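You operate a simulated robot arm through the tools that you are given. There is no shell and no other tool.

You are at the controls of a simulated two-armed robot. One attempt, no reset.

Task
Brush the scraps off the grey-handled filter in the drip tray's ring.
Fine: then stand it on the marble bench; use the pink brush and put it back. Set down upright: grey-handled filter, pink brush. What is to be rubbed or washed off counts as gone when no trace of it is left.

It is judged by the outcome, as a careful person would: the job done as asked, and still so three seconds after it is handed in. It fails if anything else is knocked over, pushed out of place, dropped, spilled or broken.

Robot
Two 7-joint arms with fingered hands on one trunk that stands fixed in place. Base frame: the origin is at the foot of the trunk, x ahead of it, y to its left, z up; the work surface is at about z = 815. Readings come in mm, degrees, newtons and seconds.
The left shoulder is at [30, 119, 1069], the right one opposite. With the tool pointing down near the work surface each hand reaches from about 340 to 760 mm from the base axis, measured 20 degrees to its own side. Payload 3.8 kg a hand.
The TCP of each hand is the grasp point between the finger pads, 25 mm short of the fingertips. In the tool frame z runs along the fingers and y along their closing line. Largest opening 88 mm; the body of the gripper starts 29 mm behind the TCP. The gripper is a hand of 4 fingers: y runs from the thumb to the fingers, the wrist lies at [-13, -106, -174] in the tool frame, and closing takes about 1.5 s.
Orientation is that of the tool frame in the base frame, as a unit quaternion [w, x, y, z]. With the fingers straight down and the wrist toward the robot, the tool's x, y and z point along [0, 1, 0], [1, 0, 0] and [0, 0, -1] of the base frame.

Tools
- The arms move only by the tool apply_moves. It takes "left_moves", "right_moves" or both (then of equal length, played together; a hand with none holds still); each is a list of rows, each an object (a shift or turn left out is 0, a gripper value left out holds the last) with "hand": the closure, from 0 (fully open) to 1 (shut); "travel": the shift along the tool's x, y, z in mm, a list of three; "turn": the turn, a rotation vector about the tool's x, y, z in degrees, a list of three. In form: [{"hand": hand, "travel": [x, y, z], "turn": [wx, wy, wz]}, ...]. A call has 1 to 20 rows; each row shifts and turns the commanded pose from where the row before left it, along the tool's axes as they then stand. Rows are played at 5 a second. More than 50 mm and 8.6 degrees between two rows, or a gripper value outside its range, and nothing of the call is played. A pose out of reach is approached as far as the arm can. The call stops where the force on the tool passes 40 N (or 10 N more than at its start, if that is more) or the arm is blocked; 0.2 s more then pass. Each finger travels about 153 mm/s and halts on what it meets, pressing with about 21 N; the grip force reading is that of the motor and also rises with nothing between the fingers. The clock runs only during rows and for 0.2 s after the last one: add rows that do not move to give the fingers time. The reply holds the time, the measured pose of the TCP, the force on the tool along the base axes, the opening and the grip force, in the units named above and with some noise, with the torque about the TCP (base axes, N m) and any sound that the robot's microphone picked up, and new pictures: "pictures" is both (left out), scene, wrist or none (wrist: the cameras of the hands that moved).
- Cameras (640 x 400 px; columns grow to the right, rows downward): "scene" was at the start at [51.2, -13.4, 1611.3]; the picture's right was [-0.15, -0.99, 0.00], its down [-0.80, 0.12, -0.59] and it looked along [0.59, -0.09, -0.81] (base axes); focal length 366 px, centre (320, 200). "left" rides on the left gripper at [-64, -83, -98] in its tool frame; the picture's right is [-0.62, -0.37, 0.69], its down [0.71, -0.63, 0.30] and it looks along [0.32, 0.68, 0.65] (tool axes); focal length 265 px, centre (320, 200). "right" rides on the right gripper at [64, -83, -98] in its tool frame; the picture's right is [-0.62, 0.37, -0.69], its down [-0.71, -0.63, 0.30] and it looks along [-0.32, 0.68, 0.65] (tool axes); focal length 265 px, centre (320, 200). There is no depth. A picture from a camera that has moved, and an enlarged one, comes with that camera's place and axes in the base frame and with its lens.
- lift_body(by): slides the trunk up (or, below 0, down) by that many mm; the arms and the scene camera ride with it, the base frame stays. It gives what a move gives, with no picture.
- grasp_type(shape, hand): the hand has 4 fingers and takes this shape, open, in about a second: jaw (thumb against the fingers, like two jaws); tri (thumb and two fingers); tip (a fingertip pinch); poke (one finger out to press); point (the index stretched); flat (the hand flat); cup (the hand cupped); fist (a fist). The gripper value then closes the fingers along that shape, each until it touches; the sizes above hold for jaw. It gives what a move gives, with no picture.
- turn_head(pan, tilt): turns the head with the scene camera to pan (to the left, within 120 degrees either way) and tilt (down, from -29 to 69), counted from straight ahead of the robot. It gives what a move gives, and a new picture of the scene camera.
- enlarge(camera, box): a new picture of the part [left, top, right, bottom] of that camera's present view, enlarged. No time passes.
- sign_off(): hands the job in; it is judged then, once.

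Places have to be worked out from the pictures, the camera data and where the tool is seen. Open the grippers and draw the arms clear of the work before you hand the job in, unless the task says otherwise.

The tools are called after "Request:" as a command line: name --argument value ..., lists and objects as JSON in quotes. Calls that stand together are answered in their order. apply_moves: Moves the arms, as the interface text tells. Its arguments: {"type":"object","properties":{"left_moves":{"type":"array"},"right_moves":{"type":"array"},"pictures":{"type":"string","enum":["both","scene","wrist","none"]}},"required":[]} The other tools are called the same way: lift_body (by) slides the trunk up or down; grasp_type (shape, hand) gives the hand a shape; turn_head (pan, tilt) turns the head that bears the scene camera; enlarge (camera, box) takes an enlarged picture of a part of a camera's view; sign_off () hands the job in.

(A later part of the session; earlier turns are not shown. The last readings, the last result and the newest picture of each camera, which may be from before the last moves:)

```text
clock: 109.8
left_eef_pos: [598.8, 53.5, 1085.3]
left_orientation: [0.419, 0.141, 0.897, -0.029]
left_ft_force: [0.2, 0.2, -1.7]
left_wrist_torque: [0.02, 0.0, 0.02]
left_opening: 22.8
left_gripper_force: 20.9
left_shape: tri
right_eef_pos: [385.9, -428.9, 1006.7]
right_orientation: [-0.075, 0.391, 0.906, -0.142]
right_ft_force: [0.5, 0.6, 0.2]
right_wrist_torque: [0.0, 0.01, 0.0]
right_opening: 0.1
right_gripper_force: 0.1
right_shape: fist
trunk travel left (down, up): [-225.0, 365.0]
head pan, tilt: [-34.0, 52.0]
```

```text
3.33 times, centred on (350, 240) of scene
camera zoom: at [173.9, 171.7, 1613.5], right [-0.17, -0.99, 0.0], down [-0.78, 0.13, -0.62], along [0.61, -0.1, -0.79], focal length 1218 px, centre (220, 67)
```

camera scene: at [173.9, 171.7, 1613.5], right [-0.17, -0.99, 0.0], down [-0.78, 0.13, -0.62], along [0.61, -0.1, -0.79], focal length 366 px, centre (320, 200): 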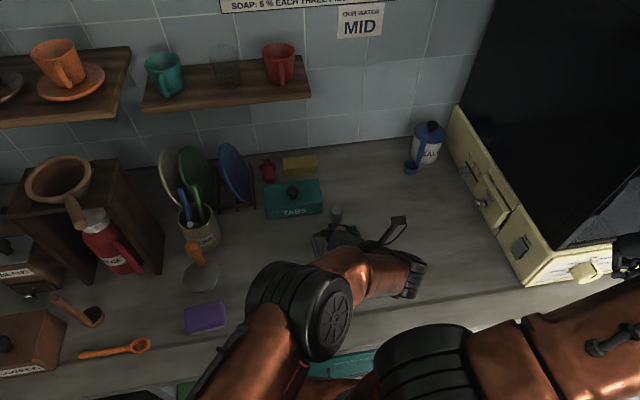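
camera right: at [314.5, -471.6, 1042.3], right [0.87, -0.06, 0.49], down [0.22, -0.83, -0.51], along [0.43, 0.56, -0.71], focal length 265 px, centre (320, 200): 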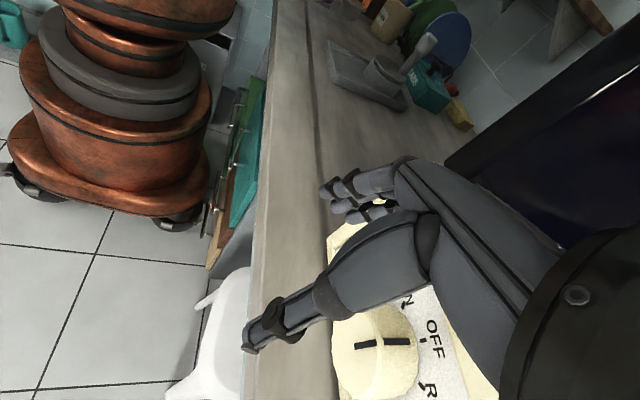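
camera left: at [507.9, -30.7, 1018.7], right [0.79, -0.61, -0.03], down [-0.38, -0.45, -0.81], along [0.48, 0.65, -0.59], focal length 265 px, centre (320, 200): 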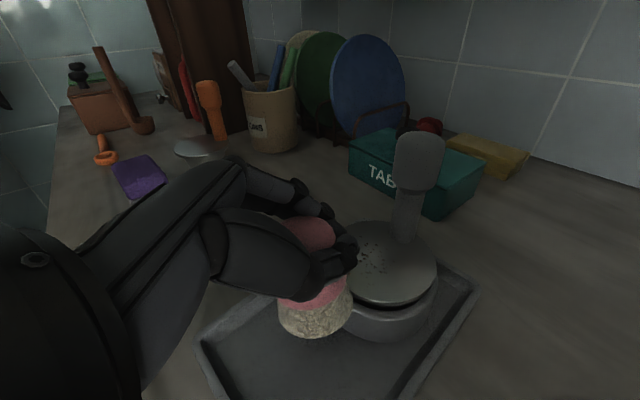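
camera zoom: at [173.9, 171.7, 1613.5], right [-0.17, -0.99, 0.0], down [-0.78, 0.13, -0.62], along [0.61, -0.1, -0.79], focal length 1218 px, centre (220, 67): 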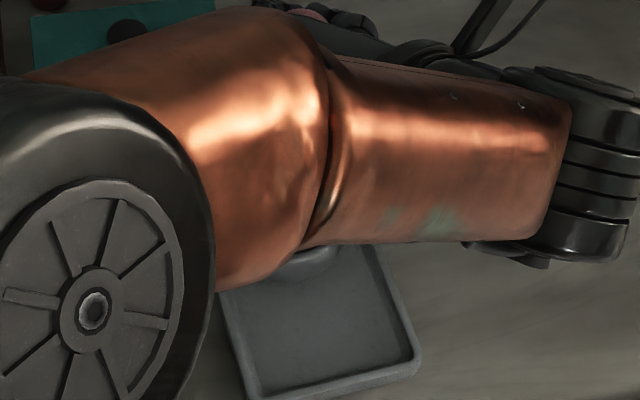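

The rear and middle of the disc look spotless. I shift slightly so the front edge of the disc is visible too.

Request:
apply_moves --left_moves '[{"hand": 0.9, "travel": [5, -4, 2]}, {"travel": [7, -6, 3]}, {"travel": [5, -4, 2]}, {}]' --pictures "none"

Request:
enlarge --camera "left" --box '[280, 300, 420, 400]'

```text
clock: 110.8
left_eef_pos: [591.8, 41.9, 1064.9]
left_orientation: [0.419, 0.141, 0.896, -0.03]
left_ft_force: [0.5, 0.5, -0.3]
left_wrist_torque: [-0.01, 0.01, 0.02]
left_opening: 22.6
left_gripper_force: 21.1
left_shape: tri
right_eef_pos: [385.5, -428.4, 1007.0]
right_orientation: [-0.075, 0.391, 0.907, -0.141]
right_ft_force: [0.3, -0.2, 0.8]
right_wrist_torque: [0.02, 0.01, 0.0]
right_opening: 0.0
right_gripper_force: 0.1
right_shape: fist
trunk travel left (down, up): [-225.0, 365.0]
head pan, tilt: [-34.0, 52.0]
```

```text
4.00 times, centred on (350, 350) of left
camera zoom: at [534.2, -35.8, 1173.1], right [0.79, -0.61, 0.0], down [-0.38, -0.49, -0.78], along [0.48, 0.62, -0.63], focal length 1062 px, centre (200, -400)
```

zoom: 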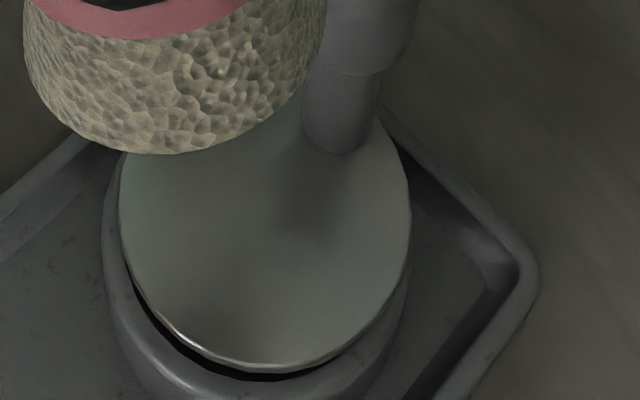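

The disc shows no scraps. I zoom further to look for faint traces.

Request:
enlarge --camera "left" --box '[305, 325, 385, 375]'

Request:
enlarge --camera "left" --box '[305, 350, 385, 400]'

```text
8.00 times, centred on (345, 350) of left
camera zoom: at [534.2, -35.8, 1173.1], right [0.79, -0.61, 0.0], down [-0.38, -0.49, -0.78], along [0.48, 0.62, -0.63], focal length 2123 px, centre (120, -1000)
```

zoom: 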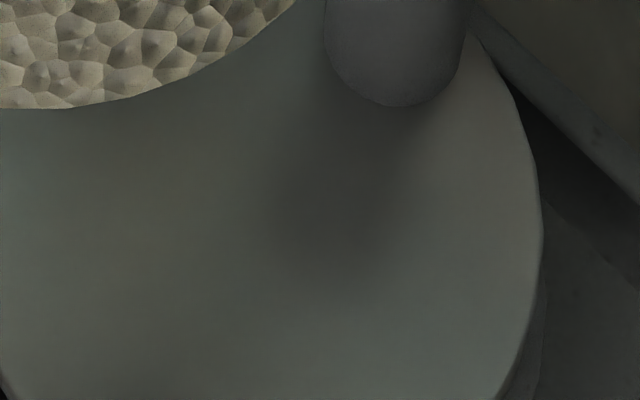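

```text
8.00 times, centred on (345, 375) of left
camera zoom: at [534.2, -35.8, 1173.1], right [0.79, -0.61, 0.0], down [-0.38, -0.49, -0.78], along [0.48, 0.62, -0.63], focal length 2123 px, centre (120, -1200)
```

zoom: 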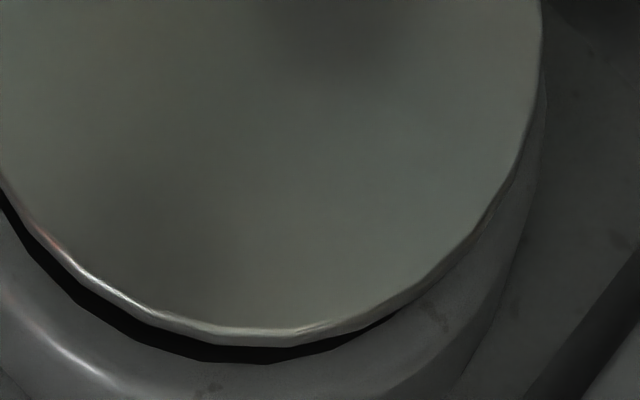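

The disc is spotless. Now I take the brush back toward its original place at ≈[567, 216], still well above the bench.

Request:
apply_moves --left_moves '[{"hand": 0.9, "travel": [3, 4.8, -0.2]}, {"travel": [6.9, 11.3, -0.5]}, {"travel": [11.8, 19.3, -0.8]}, {"travel": [15.8, 25.8, -1.1]}, {"travel": [17.7, 29, -1.3]}, {"travel": [15.8, 25.8, -1.1]}, {"travel": [12.8, 20.9, -0.9]}, {"travel": [9.9, 16.1, -0.7]}, {"travel": [4.9, 8, -0.4]}, {}]'

Request:
enlarge --camera "left" --box '[220, 180, 460, 360]'

```text
clock: 113.0
left_eef_pos: [571.5, 221.9, 1004.1]
left_orientation: [0.419, 0.14, 0.897, -0.029]
left_ft_force: [-0.1, 0.4, 0.0]
left_wrist_torque: [0.0, -0.02, -0.02]
left_opening: 22.7
left_gripper_force: 20.8
left_shape: tri
right_eef_pos: [385.9, -429.6, 1006.9]
right_orientation: [-0.075, 0.391, 0.906, -0.141]
right_ft_force: [-0.5, -0.3, 0.2]
right_wrist_torque: [0.0, 0.02, -0.02]
right_opening: 0.1
right_gripper_force: 0.0
right_shape: fist
trunk travel left (down, up): [-225.0, 365.0]
head pan, tilt: [-34.0, 52.0]
camera scene: at [173.9, 171.8, 1613.5], right [-0.17, -0.99, 0.0], down [-0.78, 0.13, -0.62], along [0.61, -0.1, -0.79], focal length 366 px, centre (320, 200)
camera left: at [513.8, 143.7, 1112.1], right [0.79, -0.61, 0.0], down [-0.38, -0.49, -0.78], along [0.48, 0.62, -0.63], focal length 265 px, centre (320, 200)
```

scene: 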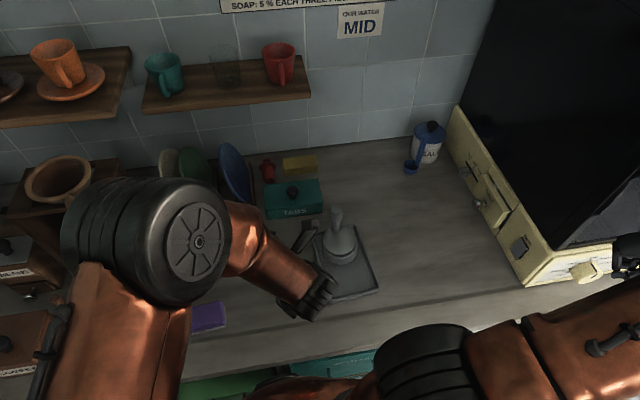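
left: 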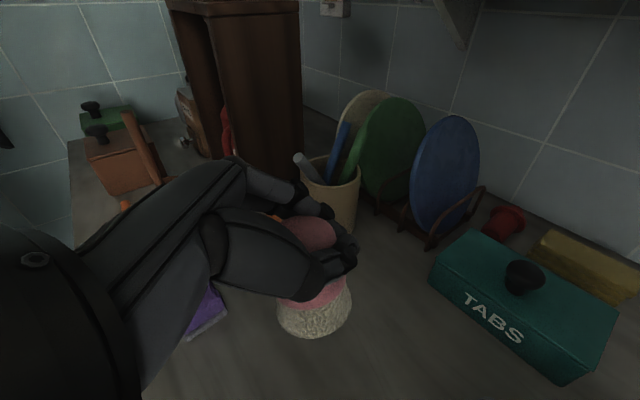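

```text
2.22 times, centred on (340, 270) of left
camera zoom: at [513.8, 143.7, 1112.1], right [0.79, -0.61, 0.0], down [-0.38, -0.49, -0.78], along [0.48, 0.62, -0.63], focal length 590 px, centre (276, 44)
```

zoom: 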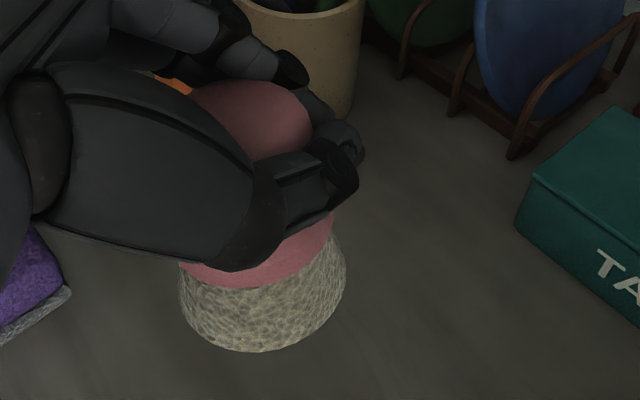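

The bristle base is right above its home spot. I lower the brush gently to ~9 mm above the bench.

Request:
apply_moves --left_moves '[{"hand": 0.9, "travel": [2.8, -0.2, 2.4]}, {"travel": [6.6, -0.8, 5.6]}, {"travel": [11.4, -1.2, 9.7]}, {"travel": [15.2, -1.5, 12.9]}, {"travel": [17.1, -1.6, 14.5]}, {"travel": [15.2, -1.5, 12.9]}, {"travel": [12.3, -1.2, 10.5]}, {"travel": [9.5, -0.8, 8.1]}, {"travel": [4.7, -0.3, 4]}, {}]'

Request:
enlarge --camera "left" --box '[220, 180, 460, 360]'

```text
clock: 115.2
left_eef_pos: [570.4, 220.3, 882.2]
left_orientation: [0.419, 0.141, 0.896, -0.029]
left_ft_force: [0.4, -0.2, -1.3]
left_wrist_torque: [0.02, 0.02, -0.03]
left_opening: 22.6
left_gripper_force: 20.9
left_shape: tri
right_eef_pos: [384.4, -429.2, 1007.6]
right_orientation: [-0.075, 0.391, 0.906, -0.141]
right_ft_force: [0.2, -0.2, -0.9]
right_wrist_torque: [0.01, -0.01, -0.03]
right_opening: 0.0
right_gripper_force: 0.1
right_shape: fist
trunk travel left (down, up): [-225.0, 365.0]
head pan, tilt: [-34.0, 52.0]
camera scene: at [173.9, 171.9, 1613.5], right [-0.17, -0.99, 0.0], down [-0.78, 0.13, -0.62], along [0.61, -0.1, -0.79], focal length 366 px, centre (320, 200)
camera left: at [513.5, 142.3, 989.2], right [0.79, -0.61, 0.0], down [-0.38, -0.49, -0.78], along [0.48, 0.62, -0.63], focal length 265 px, centre (320, 200)
```

scene: 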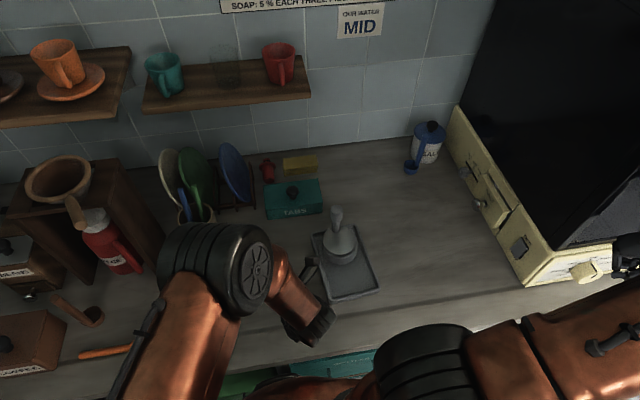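
left: 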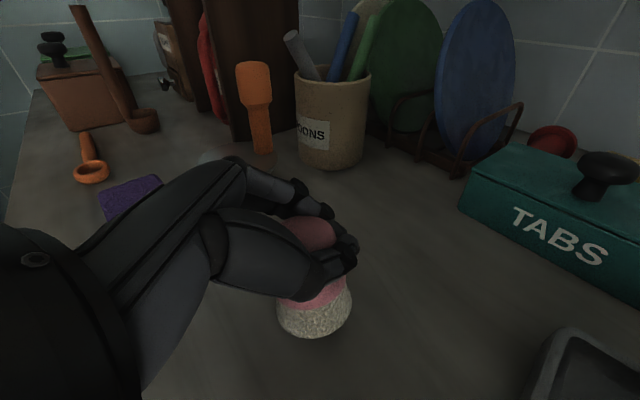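

```text
2.22 times, centred on (340, 270) of left
camera zoom: at [513.5, 142.3, 989.2], right [0.79, -0.61, 0.0], down [-0.38, -0.49, -0.78], along [0.48, 0.62, -0.63], focal length 590 px, centre (276, 44)
```

zoom: 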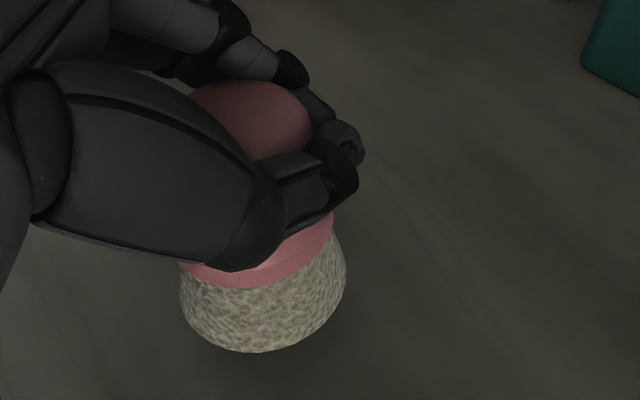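

Request:
apply_moves --left_moves '[{"hand": 0.9, "travel": [3, -0.3, 2.6]}, {"travel": [3, -0.3, 2.6]}, {"travel": [1.1, -0.1, 1]}, {"travel": [0.76, -0.07, 0.64]}, {"travel": [0.76, -0.07, 0.64]}, {}]' --pictures "none"

```text
clock: 116.6
left_eef_pos: [569.5, 219.4, 869.4]
left_orientation: [0.419, 0.141, 0.897, -0.029]
left_ft_force: [0.3, -0.5, -0.8]
left_wrist_torque: [0.03, 0.0, -0.01]
left_opening: 22.8
left_gripper_force: 21.3
left_shape: tri
right_eef_pos: [385.5, -429.5, 1008.7]
right_orientation: [-0.074, 0.391, 0.906, -0.142]
right_ft_force: [-0.1, -0.8, 0.5]
right_wrist_torque: [-0.02, 0.04, -0.02]
right_opening: 0.0
right_gripper_force: 0.1
right_shape: fist
trunk travel left (down, up): [-225.0, 365.0]
head pan, tilt: [-34.0, 52.0]
```

Request:
apply_moves --left_moves '[{"hand": 0.9, "travel": [0.76, -0.07, 0.64]}, {"travel": [0.76, -0.07, 0.64]}, {"travel": [0.5, -0.05, 0.4]}, {}]' --pictures "none"

```text
clock: 117.6
left_eef_pos: [568.4, 219.3, 866.6]
left_orientation: [0.419, 0.14, 0.897, -0.029]
left_ft_force: [0.1, -1.1, -0.4]
left_wrist_torque: [-0.02, 0.01, -0.01]
left_opening: 23.0
left_gripper_force: 20.8
left_shape: tri
right_eef_pos: [384.5, -428.9, 1007.2]
right_orientation: [-0.075, 0.392, 0.906, -0.141]
right_ft_force: [-0.5, 0.3, 0.2]
right_wrist_torque: [-0.03, -0.02, -0.02]
right_opening: 0.0
right_gripper_force: 0.1
right_shape: fist
trunk travel left (down, up): [-225.0, 365.0]
head pan, tilt: [-34.0, 52.0]
```

Request:
apply_moves --left_moves '[{"hand": 0.9, "travel": [0.3, 0.4, 1.6]}, {"travel": [0.76, -0.07, 0.64]}, {"travel": [0.76, -0.07, 0.64]}, {}]' --pictures "none"

```text
clock: 118.6
left_eef_pos: [569.8, 219.3, 864.6]
left_orientation: [0.421, 0.14, 0.895, -0.03]
left_ft_force: [0.3, -2.3, 13.2]
left_wrist_torque: [0.13, 0.08, 0.05]
left_opening: 22.8
left_gripper_force: 21.4
left_shape: tri
right_eef_pos: [384.9, -430.6, 1008.1]
right_orientation: [-0.074, 0.391, 0.907, -0.14]
right_ft_force: [-0.4, 0.4, -0.4]
right_wrist_torque: [0.0, -0.03, 0.03]
right_opening: 0.0
right_gripper_force: 0.0
right_shape: fist
trunk travel left (down, up): [-225.0, 365.0]
head pan, tilt: [-34.0, 52.0]
```

The brush stands on the bench (13 N). I ease off slightly and open the fingers slowly.

Request:
apply_moves --left_moves '[{"hand": 0.9, "travel": [-0.5, 0.05, -0.4]}, {"hand": 0.7}, {"hand": 0.6}, {"hand": 0.5}, {"hand": 0.3}, {"hand": 0.1}, {"hand": 0}, {}, {}, {}]'

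Request:
enlarge --camera "left" --box '[220, 180, 460, 360]'

```text
clock: 120.8
left_eef_pos: [570.4, 218.8, 864.3]
left_orientation: [0.419, 0.14, 0.897, -0.029]
left_ft_force: [0.4, -0.3, -0.3]
left_wrist_torque: [0.0, 0.03, -0.01]
left_opening: 87.5
left_gripper_force: 0.1
left_shape: tri
right_eef_pos: [385.8, -429.2, 1007.4]
right_orientation: [-0.075, 0.39, 0.907, -0.142]
right_ft_force: [-0.6, 0.7, 0.2]
right_wrist_torque: [-0.02, 0.0, 0.01]
right_opening: 0.1
right_gripper_force: 0.0
right_shape: fist
trunk travel left (down, up): [-225.0, 365.0]
head pan, tilt: [-34.0, 52.0]
camera scene: at [173.8, 171.8, 1613.5], right [-0.17, -0.99, 0.0], down [-0.78, 0.13, -0.62], along [0.61, -0.1, -0.79], focal length 366 px, centre (320, 200)
camera left: at [513.7, 141.1, 971.5], right [0.79, -0.61, 0.0], down [-0.38, -0.49, -0.78], along [0.48, 0.62, -0.63], focal length 265 px, centre (320, 200)
```

scene: 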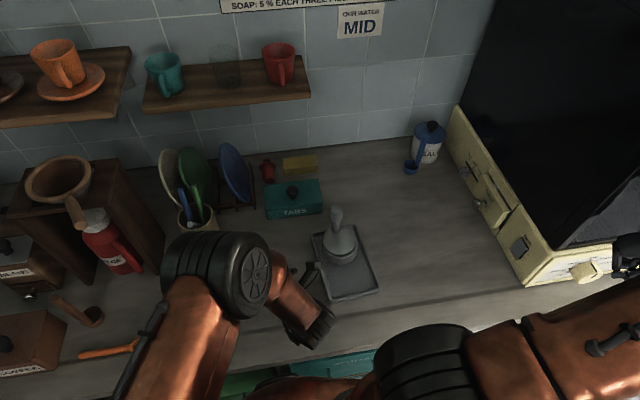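
left: 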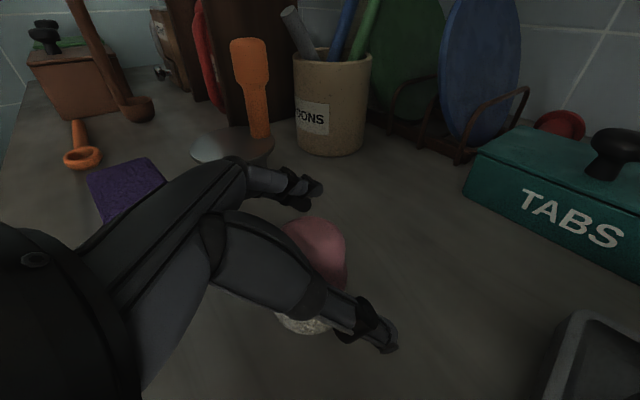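

```text
2.22 times, centred on (340, 270) of left
camera zoom: at [513.7, 141.1, 971.5], right [0.79, -0.61, 0.0], down [-0.38, -0.49, -0.78], along [0.48, 0.62, -0.63], focal length 590 px, centre (276, 44)
```

zoom: 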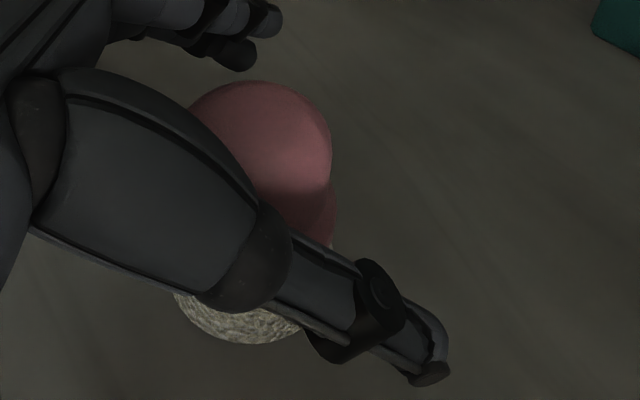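

The brush stands upright, released. I withdraw the left hand back along its fingers.

Request:
apply_moves --left_moves '[{"hand": 0, "travel": [0, 0, -4]}, {"travel": [0, 0, -8]}, {"travel": [0, 0, -14]}, {"travel": [0, 0, -20]}, {"travel": [-3, 0, -24]}, {"travel": [-5, 0, -24]}, {"travel": [-5, 0, -18]}, {"travel": [-3, 0, -10]}, {}]'

Request:
enlarge --camera "left" --box '[300, 160, 500, 320]'

```text
clock: 122.8
left_eef_pos: [491.8, 236.8, 956.2]
left_orientation: [0.422, 0.138, 0.895, -0.029]
left_ft_force: [0.2, -0.1, 0.3]
left_wrist_torque: [0.03, 0.03, 0.0]
left_opening: 87.9
left_gripper_force: 0.2
left_shape: tri
right_eef_pos: [385.1, -430.7, 1007.2]
right_orientation: [-0.074, 0.39, 0.907, -0.141]
right_ft_force: [0.7, -0.3, -0.9]
right_wrist_torque: [-0.02, 0.06, 0.01]
right_opening: 0.2
right_gripper_force: 0.0
right_shape: fist
trunk travel left (down, up): [-225.0, 365.0]
head pan, tilt: [-34.0, 52.0]
camera scene: at [173.8, 171.8, 1613.5], right [-0.17, -0.99, 0.0], down [-0.78, 0.13, -0.62], along [0.61, -0.1, -0.79], focal length 366 px, centre (320, 200)
camera left: at [433.1, 159.1, 1063.1], right [0.79, -0.61, 0.0], down [-0.38, -0.5, -0.78], along [0.48, 0.62, -0.62], focal length 265 px, centre (320, 200)
```

scene: 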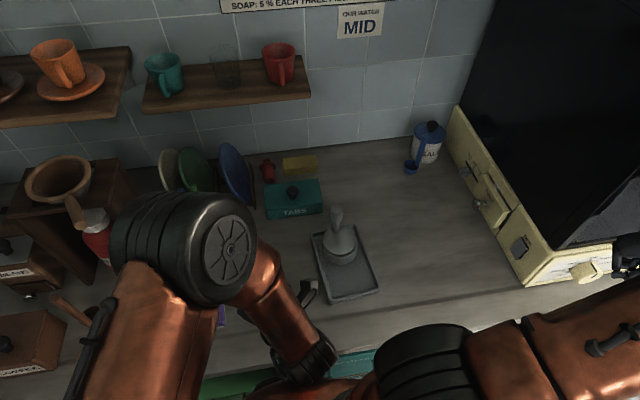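
left: 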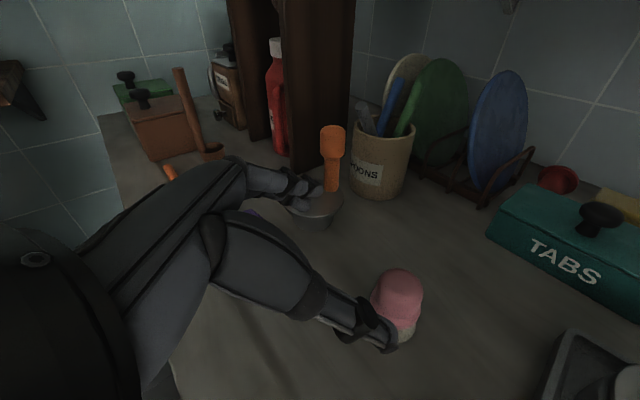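

```text
2.50 times, centred on (400, 240) of left
camera zoom: at [433.1, 159.1, 1063.1], right [0.79, -0.61, 0.0], down [-0.38, -0.5, -0.78], along [0.48, 0.62, -0.62], focal length 664 px, centre (120, 100)
```

zoom: 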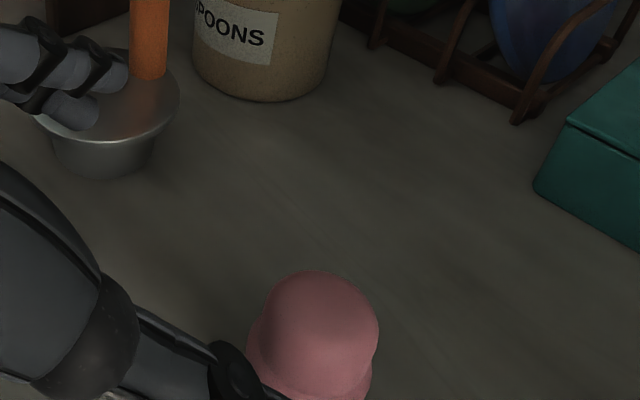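

The brush is back, standing upright. Next, the left hand (which works well now) will fetch the filter: I move it to a stand-off in front of the handle.

Request:
apply_moves --left_moves '[{"hand": 0, "travel": [-3.5, -4.1, 2.2]}, {"travel": [-8.1, -9.5, 5.2]}, {"travel": [-13.9, -16.3, 9]}, {"travel": [-18.5, -21.7, 12]}, {"travel": [-20.8, -24.4, 13.4]}, {"travel": [-18.5, -21.7, 12]}, {"travel": [-15, -17.6, 9.7]}, {"travel": [-11.6, -13.6, 7.5]}, {"travel": [-5.8, -6.8, 3.7]}, {}]'

Request:
enlarge --camera "left" --box '[280, 180, 480, 340]'

```text
clock: 125.0
left_eef_pos: [578.5, 68.8, 986.4]
left_orientation: [0.419, 0.14, 0.897, -0.029]
left_ft_force: [0.0, -0.2, -0.5]
left_wrist_torque: [0.02, 0.0, -0.01]
left_opening: 87.9
left_gripper_force: 0.1
left_shape: tri
right_eef_pos: [384.3, -428.8, 1006.4]
right_orientation: [-0.075, 0.391, 0.906, -0.141]
right_ft_force: [-0.4, -0.9, -0.3]
right_wrist_torque: [-0.01, 0.01, 0.0]
right_opening: 0.2
right_gripper_force: 0.1
right_shape: fist
trunk travel left (down, up): [-225.0, 365.0]
head pan, tilt: [-34.0, 52.0]
camera scene: at [173.8, 171.8, 1613.5], right [-0.17, -0.99, 0.0], down [-0.78, 0.13, -0.62], along [0.61, -0.1, -0.79], focal length 366 px, centre (320, 200)
camera left: at [521.2, -10.2, 1093.6], right [0.79, -0.61, 0.0], down [-0.38, -0.49, -0.78], along [0.48, 0.62, -0.63], focal length 265 px, centre (320, 200)
```

scene: 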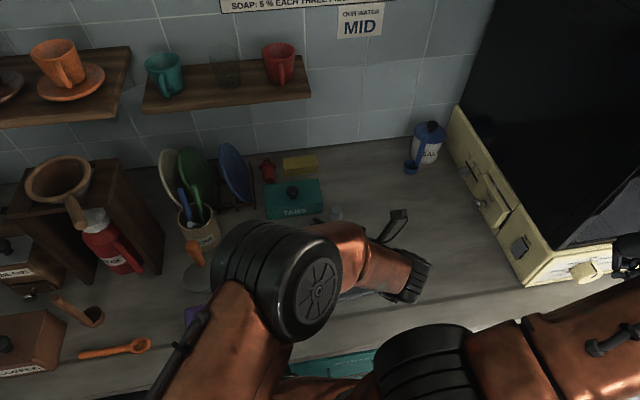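
left: 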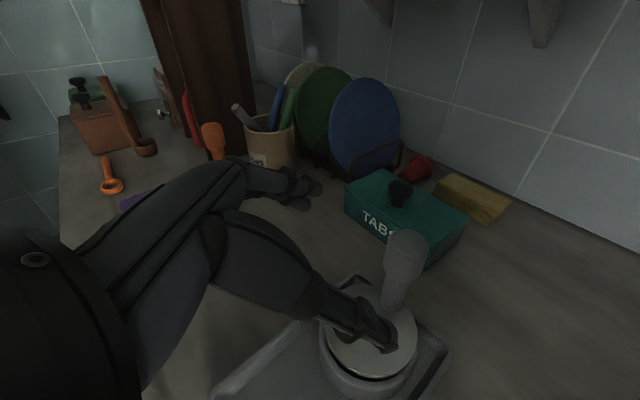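

```text
2.50 times, centred on (380, 260) of left
camera zoom: at [521.2, -10.2, 1093.6], right [0.79, -0.61, 0.0], down [-0.38, -0.49, -0.78], along [0.48, 0.62, -0.63], focal length 664 px, centre (170, 50)
```

zoom: 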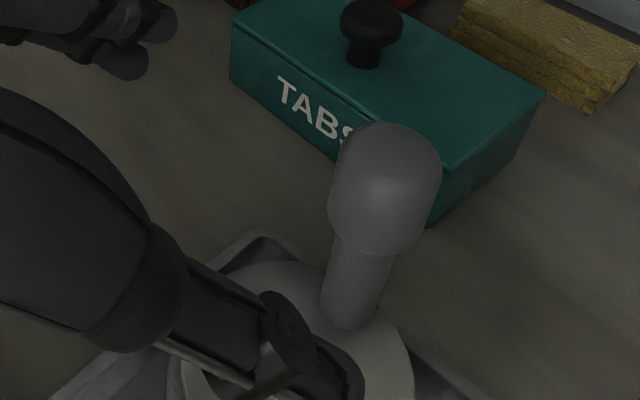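

The handle bulb is at ≈[651, 52, 930]. I advance along the fingers so thumb and two fingers straddle the bulb.

Request:
apply_moves --left_moves '[{"hand": 0, "travel": [-5, 0.2, 3]}, {"travel": [-4.2, 0.1, 8]}, {"travel": [0, 0, 14]}, {"travel": [0, 0, 17]}, {"travel": [0, 0, 16]}, {"travel": [0, 0, 12]}, {"travel": [0, 0, 6]}, {}, {}]' --pictures "wrist"

Request:
enlarge --camera "left" --box '[220, 140, 440, 320]'

```text
clock: 127.0
left_eef_pos: [639.6, 53.6, 942.0]
left_orientation: [0.419, 0.14, 0.896, -0.03]
left_ft_force: [0.2, 0.4, 0.1]
left_wrist_torque: [-0.03, -0.02, 0.02]
left_opening: 87.6
left_gripper_force: 0.1
left_shape: tri
right_eef_pos: [384.5, -429.8, 1008.9]
right_orientation: [-0.075, 0.391, 0.907, -0.141]
right_ft_force: [0.5, 0.6, -0.4]
right_wrist_torque: [0.03, -0.02, -0.05]
right_opening: 0.0
right_gripper_force: 0.1
right_shape: fist
trunk travel left (down, up): [-225.0, 365.0]
head pan, tilt: [-34.0, 52.0]
camera left: at [583.5, -24.7, 1049.9], right [0.79, -0.61, 0.0], down [-0.38, -0.49, -0.78], along [0.48, 0.62, -0.63], focal length 265 px, centre (320, 200)
```

left: 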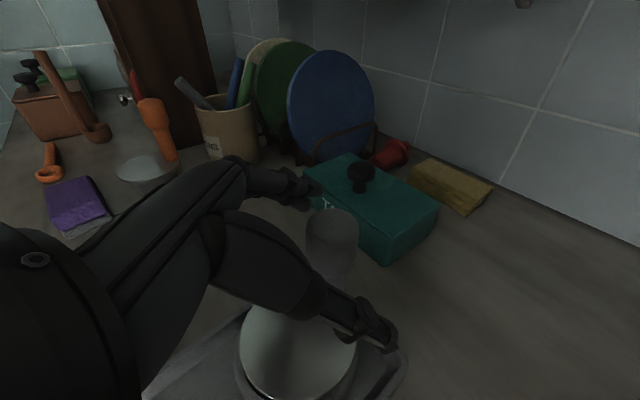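

```text
2.22 times, centred on (330, 230) of left
camera zoom: at [583.5, -24.7, 1049.9], right [0.79, -0.61, 0.0], down [-0.38, -0.49, -0.78], along [0.48, 0.62, -0.63], focal length 590 px, centre (298, 133)
```

zoom: 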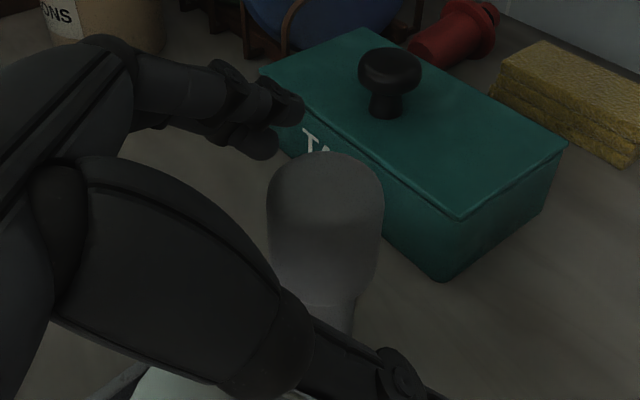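

The bulb sits at about tool (-2, 1, 14), between thumb and fingers. I advance 4 mm more and close gradually.

Request:
apply_moves --left_moves '[{"hand": 0, "travel": [0, 0, 2]}, {"travel": [0, 0, 2]}, {}, {"hand": 0.3}, {"hand": 0.5}, {"hand": 0.65}, {"hand": 0.8}, {"hand": 0.95}, {}, {}, {}]' --pictures "wrist"

Request:
enlarge --camera "left" --box '[220, 140, 440, 320]'

```text
clock: 129.4
left_eef_pos: [643.9, 52.0, 940.7]
left_orientation: [0.419, 0.141, 0.896, -0.03]
left_ft_force: [-0.5, -0.4, 0.1]
left_wrist_torque: [-0.01, 0.02, -0.01]
left_opening: 21.5
left_gripper_force: 21.0
left_shape: tri
right_eef_pos: [385.3, -428.1, 1007.4]
right_orientation: [-0.075, 0.391, 0.907, -0.141]
right_ft_force: [0.5, 0.2, -0.1]
right_wrist_torque: [0.01, 0.02, -0.03]
right_opening: 0.2
right_gripper_force: 0.0
right_shape: fist
trunk travel left (down, up): [-225.0, 365.0]
head pan, tilt: [-34.0, 52.0]
camera left: at [586.1, -24.9, 1047.7], right [0.79, -0.61, 0.0], down [-0.38, -0.49, -0.78], along [0.48, 0.62, -0.63], focal length 265 px, centre (320, 200)
```

left: 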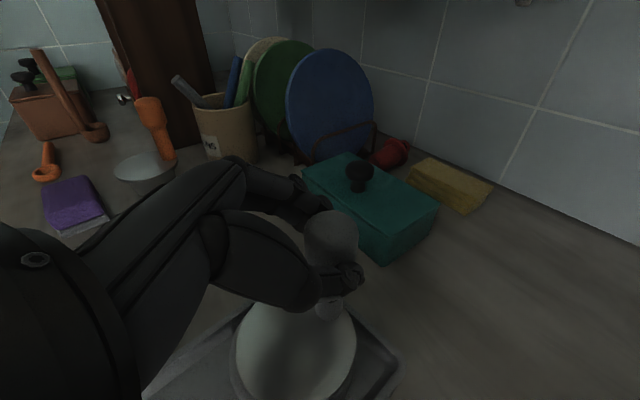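

```text
2.22 times, centred on (330, 230) of left
camera zoom: at [586.1, -24.9, 1047.7], right [0.79, -0.61, 0.0], down [-0.38, -0.49, -0.78], along [0.48, 0.62, -0.63], focal length 590 px, centre (298, 133)
```

zoom: 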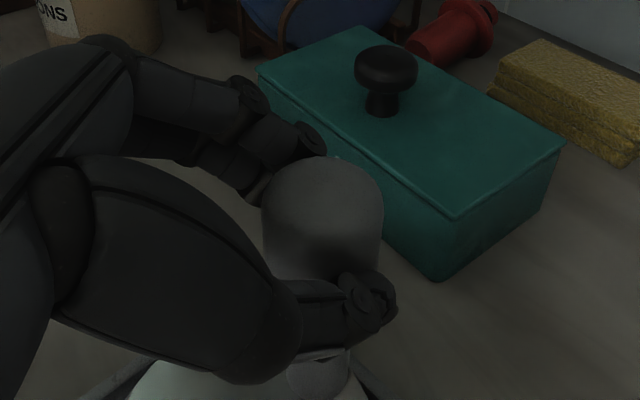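

The hand grips the bulb (opening 21.5, 21 N). I lift slowly and check that the filter rises level out of the ring.

Request:
apply_moves --left_moves '[{"hand": 0.95, "travel": [-1.5, 0.1, -1.3]}, {"travel": [-3, 0.3, -2.6]}, {"travel": [-6, 0.5, -5.2]}, {"travel": [-9, 0.8, -7.7]}, {"travel": [-9, 0.8, -7.7]}, {"travel": [-9, 0.8, -7.7]}, {"travel": [-6, 0.5, -5.2]}, {}]' --pictures "wrist"

Request:
enlarge --camera "left" --box '[220, 180, 440, 400]'

```text
clock: 131.2
left_eef_pos: [642.6, 53.3, 997.2]
left_orientation: [0.42, 0.141, 0.896, -0.03]
left_ft_force: [0.5, -0.4, -1.4]
left_wrist_torque: [-0.02, -0.01, -0.01]
left_opening: 21.5
left_gripper_force: 21.3
left_shape: tri
right_eef_pos: [385.3, -430.2, 1006.5]
right_orientation: [-0.075, 0.391, 0.907, -0.141]
right_ft_force: [0.5, -0.3, 0.2]
right_wrist_torque: [0.01, 0.04, -0.01]
right_opening: 0.0
right_gripper_force: 0.2
right_shape: fist
trunk travel left (down, up): [-225.0, 365.0]
head pan, tilt: [-34.0, 52.0]
camera left: at [585.6, -24.8, 1105.7], right [0.79, -0.61, 0.0], down [-0.38, -0.49, -0.78], along [0.48, 0.62, -0.63], focal length 265 px, centre (320, 200)
```

left: 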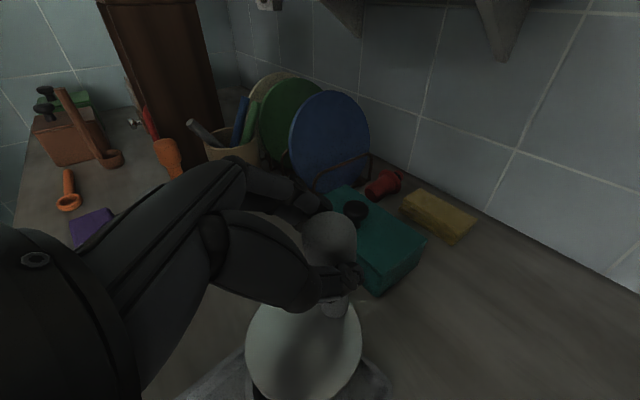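

```text
1.82 times, centred on (330, 290) of left
camera zoom: at [585.6, -24.8, 1105.7], right [0.79, -0.61, 0.0], down [-0.38, -0.49, -0.78], along [0.48, 0.62, -0.63], focal length 483 px, centre (302, 36)
```

zoom: 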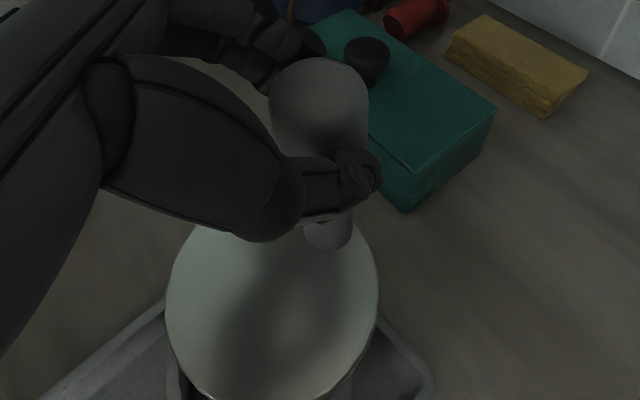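

The filter is up and carried. I move it left, over the tray edge, to the free bench area around [650, 168] (between tray, brush and TABS box).

Request:
apply_moves --left_moves '[{"hand": 0.95, "travel": [0.4, 4.7, 0]}, {"travel": [0.8, 9.4, 0]}, {"travel": [1.3, 15.3, 0]}, {"travel": [1.7, 20, 0]}, {"travel": [2, 23.5, 0]}, {"travel": [1.8, 21.2, 0]}, {"travel": [1.2, 14.1, 0]}, {"travel": [0.8, 9.4, 0]}, {}]'

Request:
enlarge --camera "left" --box '[200, 180, 440, 400]'

Request:
enlarge --camera "scene" --box '[200, 150, 420, 310]'

```text
clock: 133.2
left_eef_pos: [669.0, 167.1, 997.8]
left_orientation: [0.419, 0.141, 0.897, -0.029]
left_ft_force: [0.4, -0.4, -1.1]
left_wrist_torque: [0.0, 0.02, -0.02]
left_opening: 21.3
left_gripper_force: 21.3
left_shape: tri
right_eef_pos: [385.1, -429.5, 1007.3]
right_orientation: [-0.074, 0.391, 0.907, -0.14]
right_ft_force: [-0.3, -0.2, -0.1]
right_wrist_torque: [-0.01, 0.0, 0.04]
right_opening: 0.0
right_gripper_force: 0.1
right_shape: fist
trunk travel left (down, up): [-225.0, 365.0]
head pan, tilt: [-34.0, 52.0]
camera scene: at [174.0, 171.7, 1613.5], right [-0.17, -0.99, 0.0], down [-0.78, 0.13, -0.62], along [0.61, -0.1, -0.79], focal length 366 px, centre (320, 200)
camera left: at [612.2, 89.9, 1105.9], right [0.79, -0.61, 0.0], down [-0.38, -0.49, -0.78], along [0.48, 0.62, -0.63], focal length 265 px, centre (320, 200)
```

scene: 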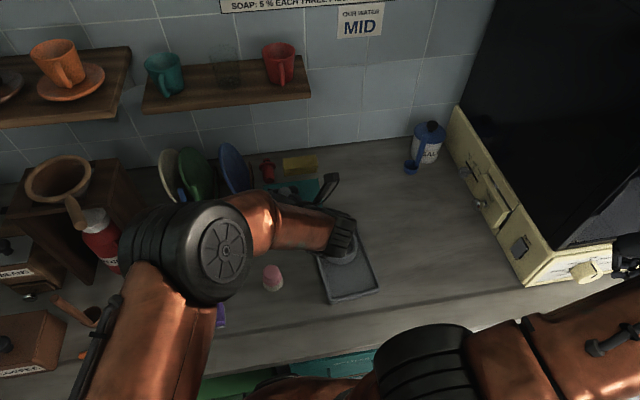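
left: 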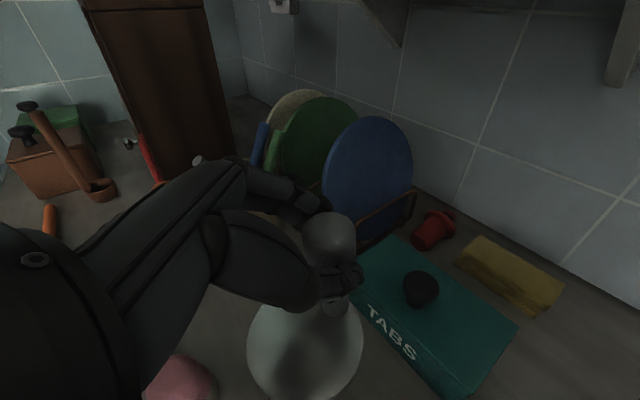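

```text
1.82 times, centred on (320, 290) of left
camera zoom: at [612.2, 89.9, 1105.9], right [0.79, -0.61, 0.0], down [-0.38, -0.49, -0.78], along [0.48, 0.62, -0.63], focal length 483 px, centre (320, 36)
```

zoom: 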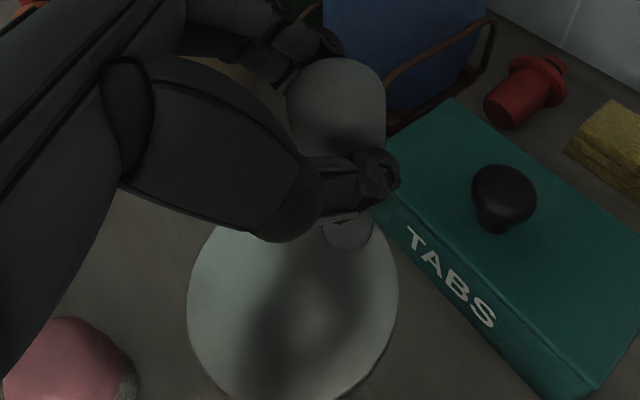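

```text
2.50 times, centred on (310, 230) of scene
camera zoom: at [174.0, 171.7, 1613.5], right [-0.17, -0.99, 0.0], down [-0.78, 0.13, -0.62], along [0.61, -0.1, -0.79], focal length 914 px, centre (345, 125)
```

zoom: 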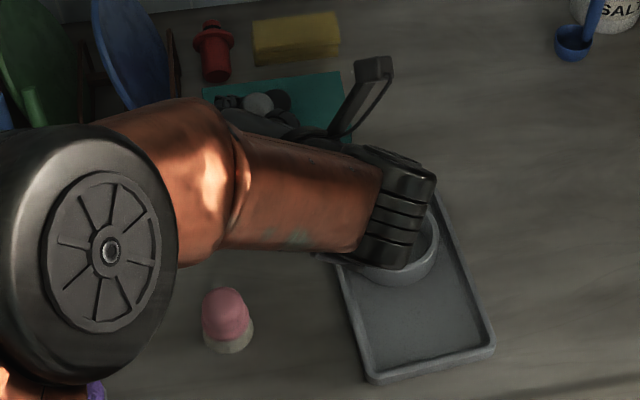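

The landing spot is clear on all sides (≈60 mm from TABS, ≈30 mm from the brush, clear of the tray). I lower the filter, slowing near the bench.

Request:
apply_moves --left_moves '[{"hand": 0.95, "travel": [2.3, -0.2, 1.9]}, {"travel": [4.6, -0.4, 3.9]}, {"travel": [7.7, -0.7, 6.6]}, {"travel": [9.1, -0.8, 7.7]}, {"travel": [9.1, -0.8, 7.7]}, {"travel": [7.3, -0.6, 6.2]}, {"travel": [3.6, -0.3, 3.1]}, {"travel": [1.8, -0.2, 1.5]}, {}]'

Request:
enlarge --camera "left" --box '[200, 180, 440, 400]'

```text
clock: 135.2
left_eef_pos: [668.7, 167.3, 938.7]
left_orientation: [0.419, 0.14, 0.897, -0.03]
left_ft_force: [-0.3, -0.7, -1.8]
left_wrist_torque: [-0.02, -0.04, -0.01]
left_opening: 21.2
left_gripper_force: 21.3
left_shape: tri
right_eef_pos: [385.6, -428.9, 1007.8]
right_orientation: [-0.074, 0.39, 0.907, -0.141]
right_ft_force: [0.1, -0.4, 1.1]
right_wrist_torque: [-0.01, 0.0, -0.01]
right_opening: 0.1
right_gripper_force: 0.0
right_shape: fist
trunk travel left (down, up): [-225.0, 365.0]
head pan, tilt: [-34.0, 52.0]
camera scene: at [174.0, 171.8, 1613.5], right [-0.17, -0.99, 0.0], down [-0.78, 0.13, -0.62], along [0.61, -0.1, -0.79], focal length 366 px, centre (320, 200)
camera left: at [611.5, 90.0, 1046.6], right [0.79, -0.61, 0.0], down [-0.38, -0.49, -0.78], along [0.48, 0.62, -0.63], focal length 265 px, centre (320, 200)
```

scene: 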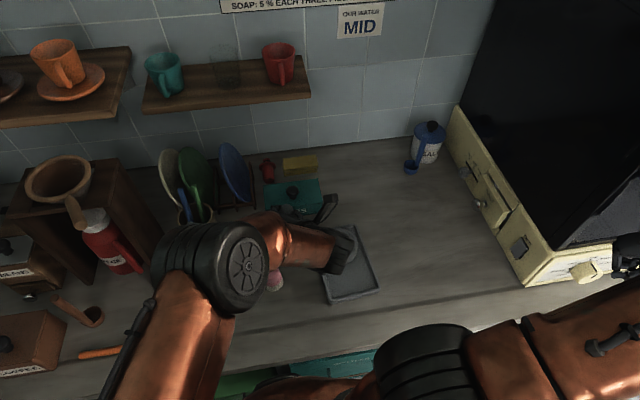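
left: 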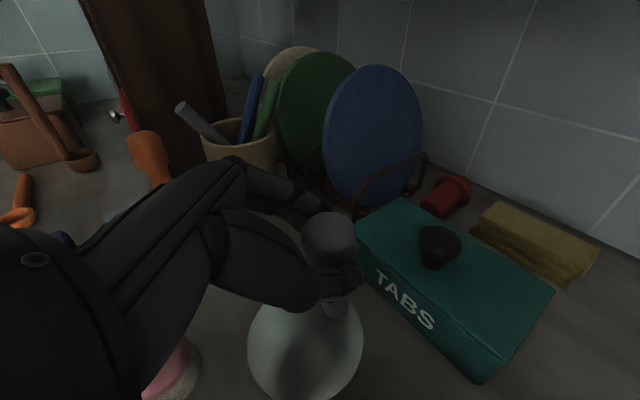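

```text
1.82 times, centred on (320, 290) of left
camera zoom: at [611.5, 90.0, 1046.6], right [0.79, -0.61, 0.0], down [-0.38, -0.49, -0.78], along [0.48, 0.62, -0.63], focal length 483 px, centre (320, 36)
```

zoom: 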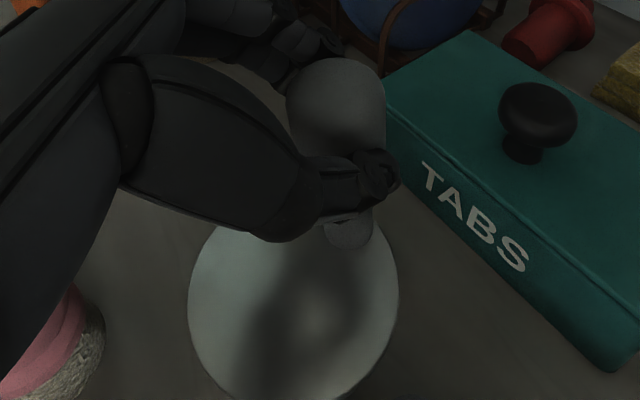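

Request:
apply_moves --left_moves '[{"hand": 0.95, "travel": [1.5, -0.1, 1.3]}, {"travel": [1.5, -0.1, 1.3]}, {"travel": [0.76, -0.07, 0.64]}, {"travel": [0.76, -0.07, 0.64]}, {}]' --pictures "none"

```text
clock: 136.4
left_eef_pos: [669.0, 167.0, 934.0]
left_orientation: [0.418, 0.141, 0.897, -0.029]
left_ft_force: [0.4, -0.8, -0.7]
left_wrist_torque: [-0.02, 0.01, 0.01]
left_opening: 21.3
left_gripper_force: 20.8
left_shape: tri
right_eef_pos: [384.9, -429.6, 1007.0]
right_orientation: [-0.075, 0.39, 0.907, -0.141]
right_ft_force: [0.1, -1.0, -0.1]
right_wrist_torque: [0.01, 0.01, -0.05]
right_opening: 0.1
right_gripper_force: 0.0
right_shape: fist
trunk travel left (down, up): [-225.0, 365.0]
head pan, tilt: [-34.0, 52.0]
```

Request:
apply_moves --left_moves '[{"hand": 0.95, "travel": [0.76, -0.07, 0.64]}, {"travel": [0.76, -0.07, 0.64]}, {"travel": [0.76, -0.07, 0.64]}, {}]' --pictures "none"

```text
clock: 137.4
left_eef_pos: [669.1, 167.1, 930.5]
left_orientation: [0.419, 0.141, 0.896, -0.03]
left_ft_force: [0.9, 0.4, 1.4]
left_wrist_torque: [0.01, -0.03, 0.03]
left_opening: 21.5
left_gripper_force: 21.0
left_shape: tri
right_eef_pos: [385.2, -428.3, 1007.3]
right_orientation: [-0.075, 0.391, 0.906, -0.142]
right_ft_force: [0.4, 0.6, 0.0]
right_wrist_torque: [0.0, 0.0, -0.02]
right_opening: 0.1
right_gripper_force: 0.1
right_shape: fist
trunk travel left (down, up): [-225.0, 365.0]
head pan, tilt: [-34.0, 52.0]
```

Contact is just beginning (≈1–2 N). I lower a little further in 0.8 mm steps.

Request:
apply_moves --left_moves '[{"hand": 0.95, "travel": [0.6, -0.05, 0.5]}, {"travel": [0.6, -0.05, 0.5]}, {"travel": [0.6, -0.05, 0.5]}, {}]' --pictures "wrist"

Request:
enlarge --camera "left" --box '[200, 180, 440, 400]'

```text
clock: 138.4
left_eef_pos: [668.8, 167.0, 927.8]
left_orientation: [0.419, 0.141, 0.896, -0.03]
left_ft_force: [1.4, 0.3, 2.1]
left_wrist_torque: [-0.02, -0.02, 0.01]
left_opening: 21.5
left_gripper_force: 21.1
left_shape: tri
right_eef_pos: [385.4, -429.1, 1007.6]
right_orientation: [-0.074, 0.391, 0.907, -0.141]
right_ft_force: [-0.2, -0.9, -0.4]
right_wrist_torque: [0.0, 0.02, -0.01]
right_opening: 0.0
right_gripper_force: 0.1
right_shape: fist
trunk travel left (down, up): [-225.0, 365.0]
head pan, tilt: [-34.0, 52.0]
camera left: at [612.1, 89.0, 1035.3], right [0.79, -0.61, 0.0], down [-0.38, -0.49, -0.78], along [0.48, 0.62, -0.63], focal length 265 px, centre (320, 200)
```

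left: 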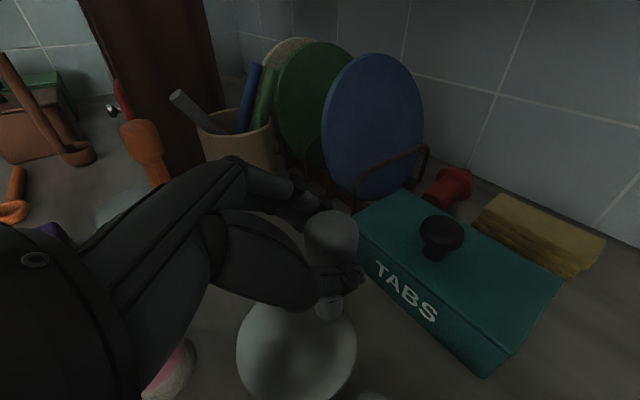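

```text
1.82 times, centred on (320, 290) of left
camera zoom: at [612.1, 89.0, 1035.3], right [0.79, -0.61, 0.0], down [-0.38, -0.49, -0.78], along [0.48, 0.62, -0.63], focal length 483 px, centre (320, 36)
```

zoom: 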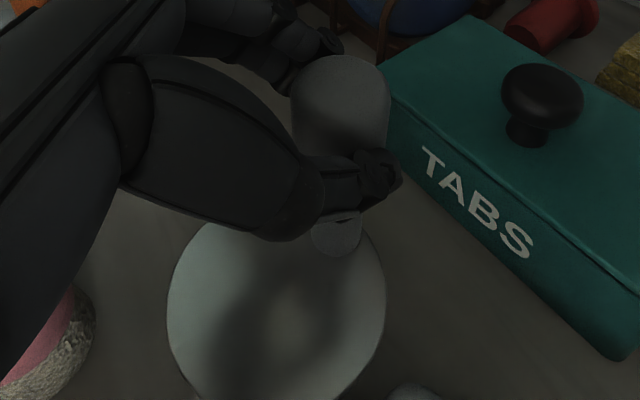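

The filter has levelled itself on the bench (handle now vertical in view). One small step more, then I open slowly.

Request:
apply_moves --left_moves '[{"hand": 0.95, "travel": [0.6, -0.05, 0.5]}, {}, {}]' --pictures "none"

```text
clock: 139.2
left_eef_pos: [668.2, 167.2, 927.6]
left_orientation: [0.419, 0.14, 0.897, -0.029]
left_ft_force: [0.7, 1.5, 3.1]
left_wrist_torque: [-0.01, -0.03, -0.04]
left_opening: 21.7
left_gripper_force: 21.1
left_shape: tri
right_eef_pos: [384.9, -429.4, 1007.2]
right_orientation: [-0.073, 0.391, 0.907, -0.141]
right_ft_force: [0.5, -0.6, -0.1]
right_wrist_torque: [0.01, 0.0, -0.01]
right_opening: 0.0
right_gripper_force: 0.1
right_shape: fist
trunk travel left (down, up): [-225.0, 365.0]
head pan, tilt: [-34.0, 52.0]
```

Request:
apply_moves --left_moves '[{"hand": 0.95, "travel": [0.6, -0.05, 0.5]}, {"travel": [0.6, -0.05, 0.5]}, {}]' --pictures "none"

Request:
enlarge --camera "left" --box '[200, 180, 440, 400]'

```text
clock: 140.0
left_eef_pos: [669.6, 166.6, 925.4]
left_orientation: [0.42, 0.14, 0.896, -0.03]
left_ft_force: [1.1, -0.1, 9.4]
left_wrist_torque: [0.01, -0.15, -0.02]
left_opening: 22.0
left_gripper_force: 21.7
left_shape: tri
right_eef_pos: [385.5, -429.3, 1008.0]
right_orientation: [-0.075, 0.391, 0.907, -0.142]
right_ft_force: [0.0, -0.2, -0.3]
right_wrist_torque: [0.01, 0.02, -0.01]
right_opening: 0.0
right_gripper_force: 0.1
right_shape: fist
trunk travel left (down, up): [-225.0, 365.0]
head pan, tilt: [-34.0, 52.0]
```

```text
1.82 times, centred on (320, 290) of left
camera zoom: at [611.2, 89.2, 1033.4], right [0.79, -0.61, 0.0], down [-0.38, -0.49, -0.78], along [0.48, 0.62, -0.62], focal length 483 px, centre (320, 36)
```

zoom: 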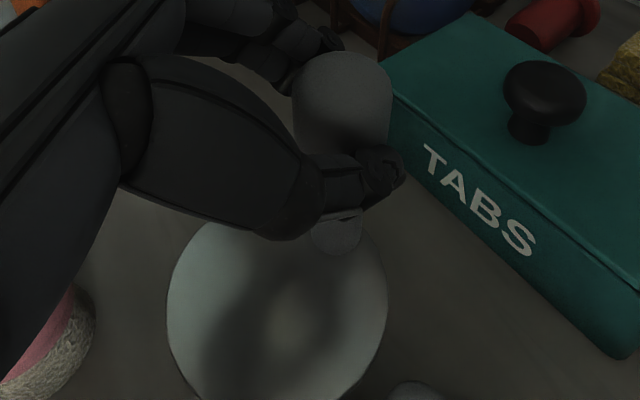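

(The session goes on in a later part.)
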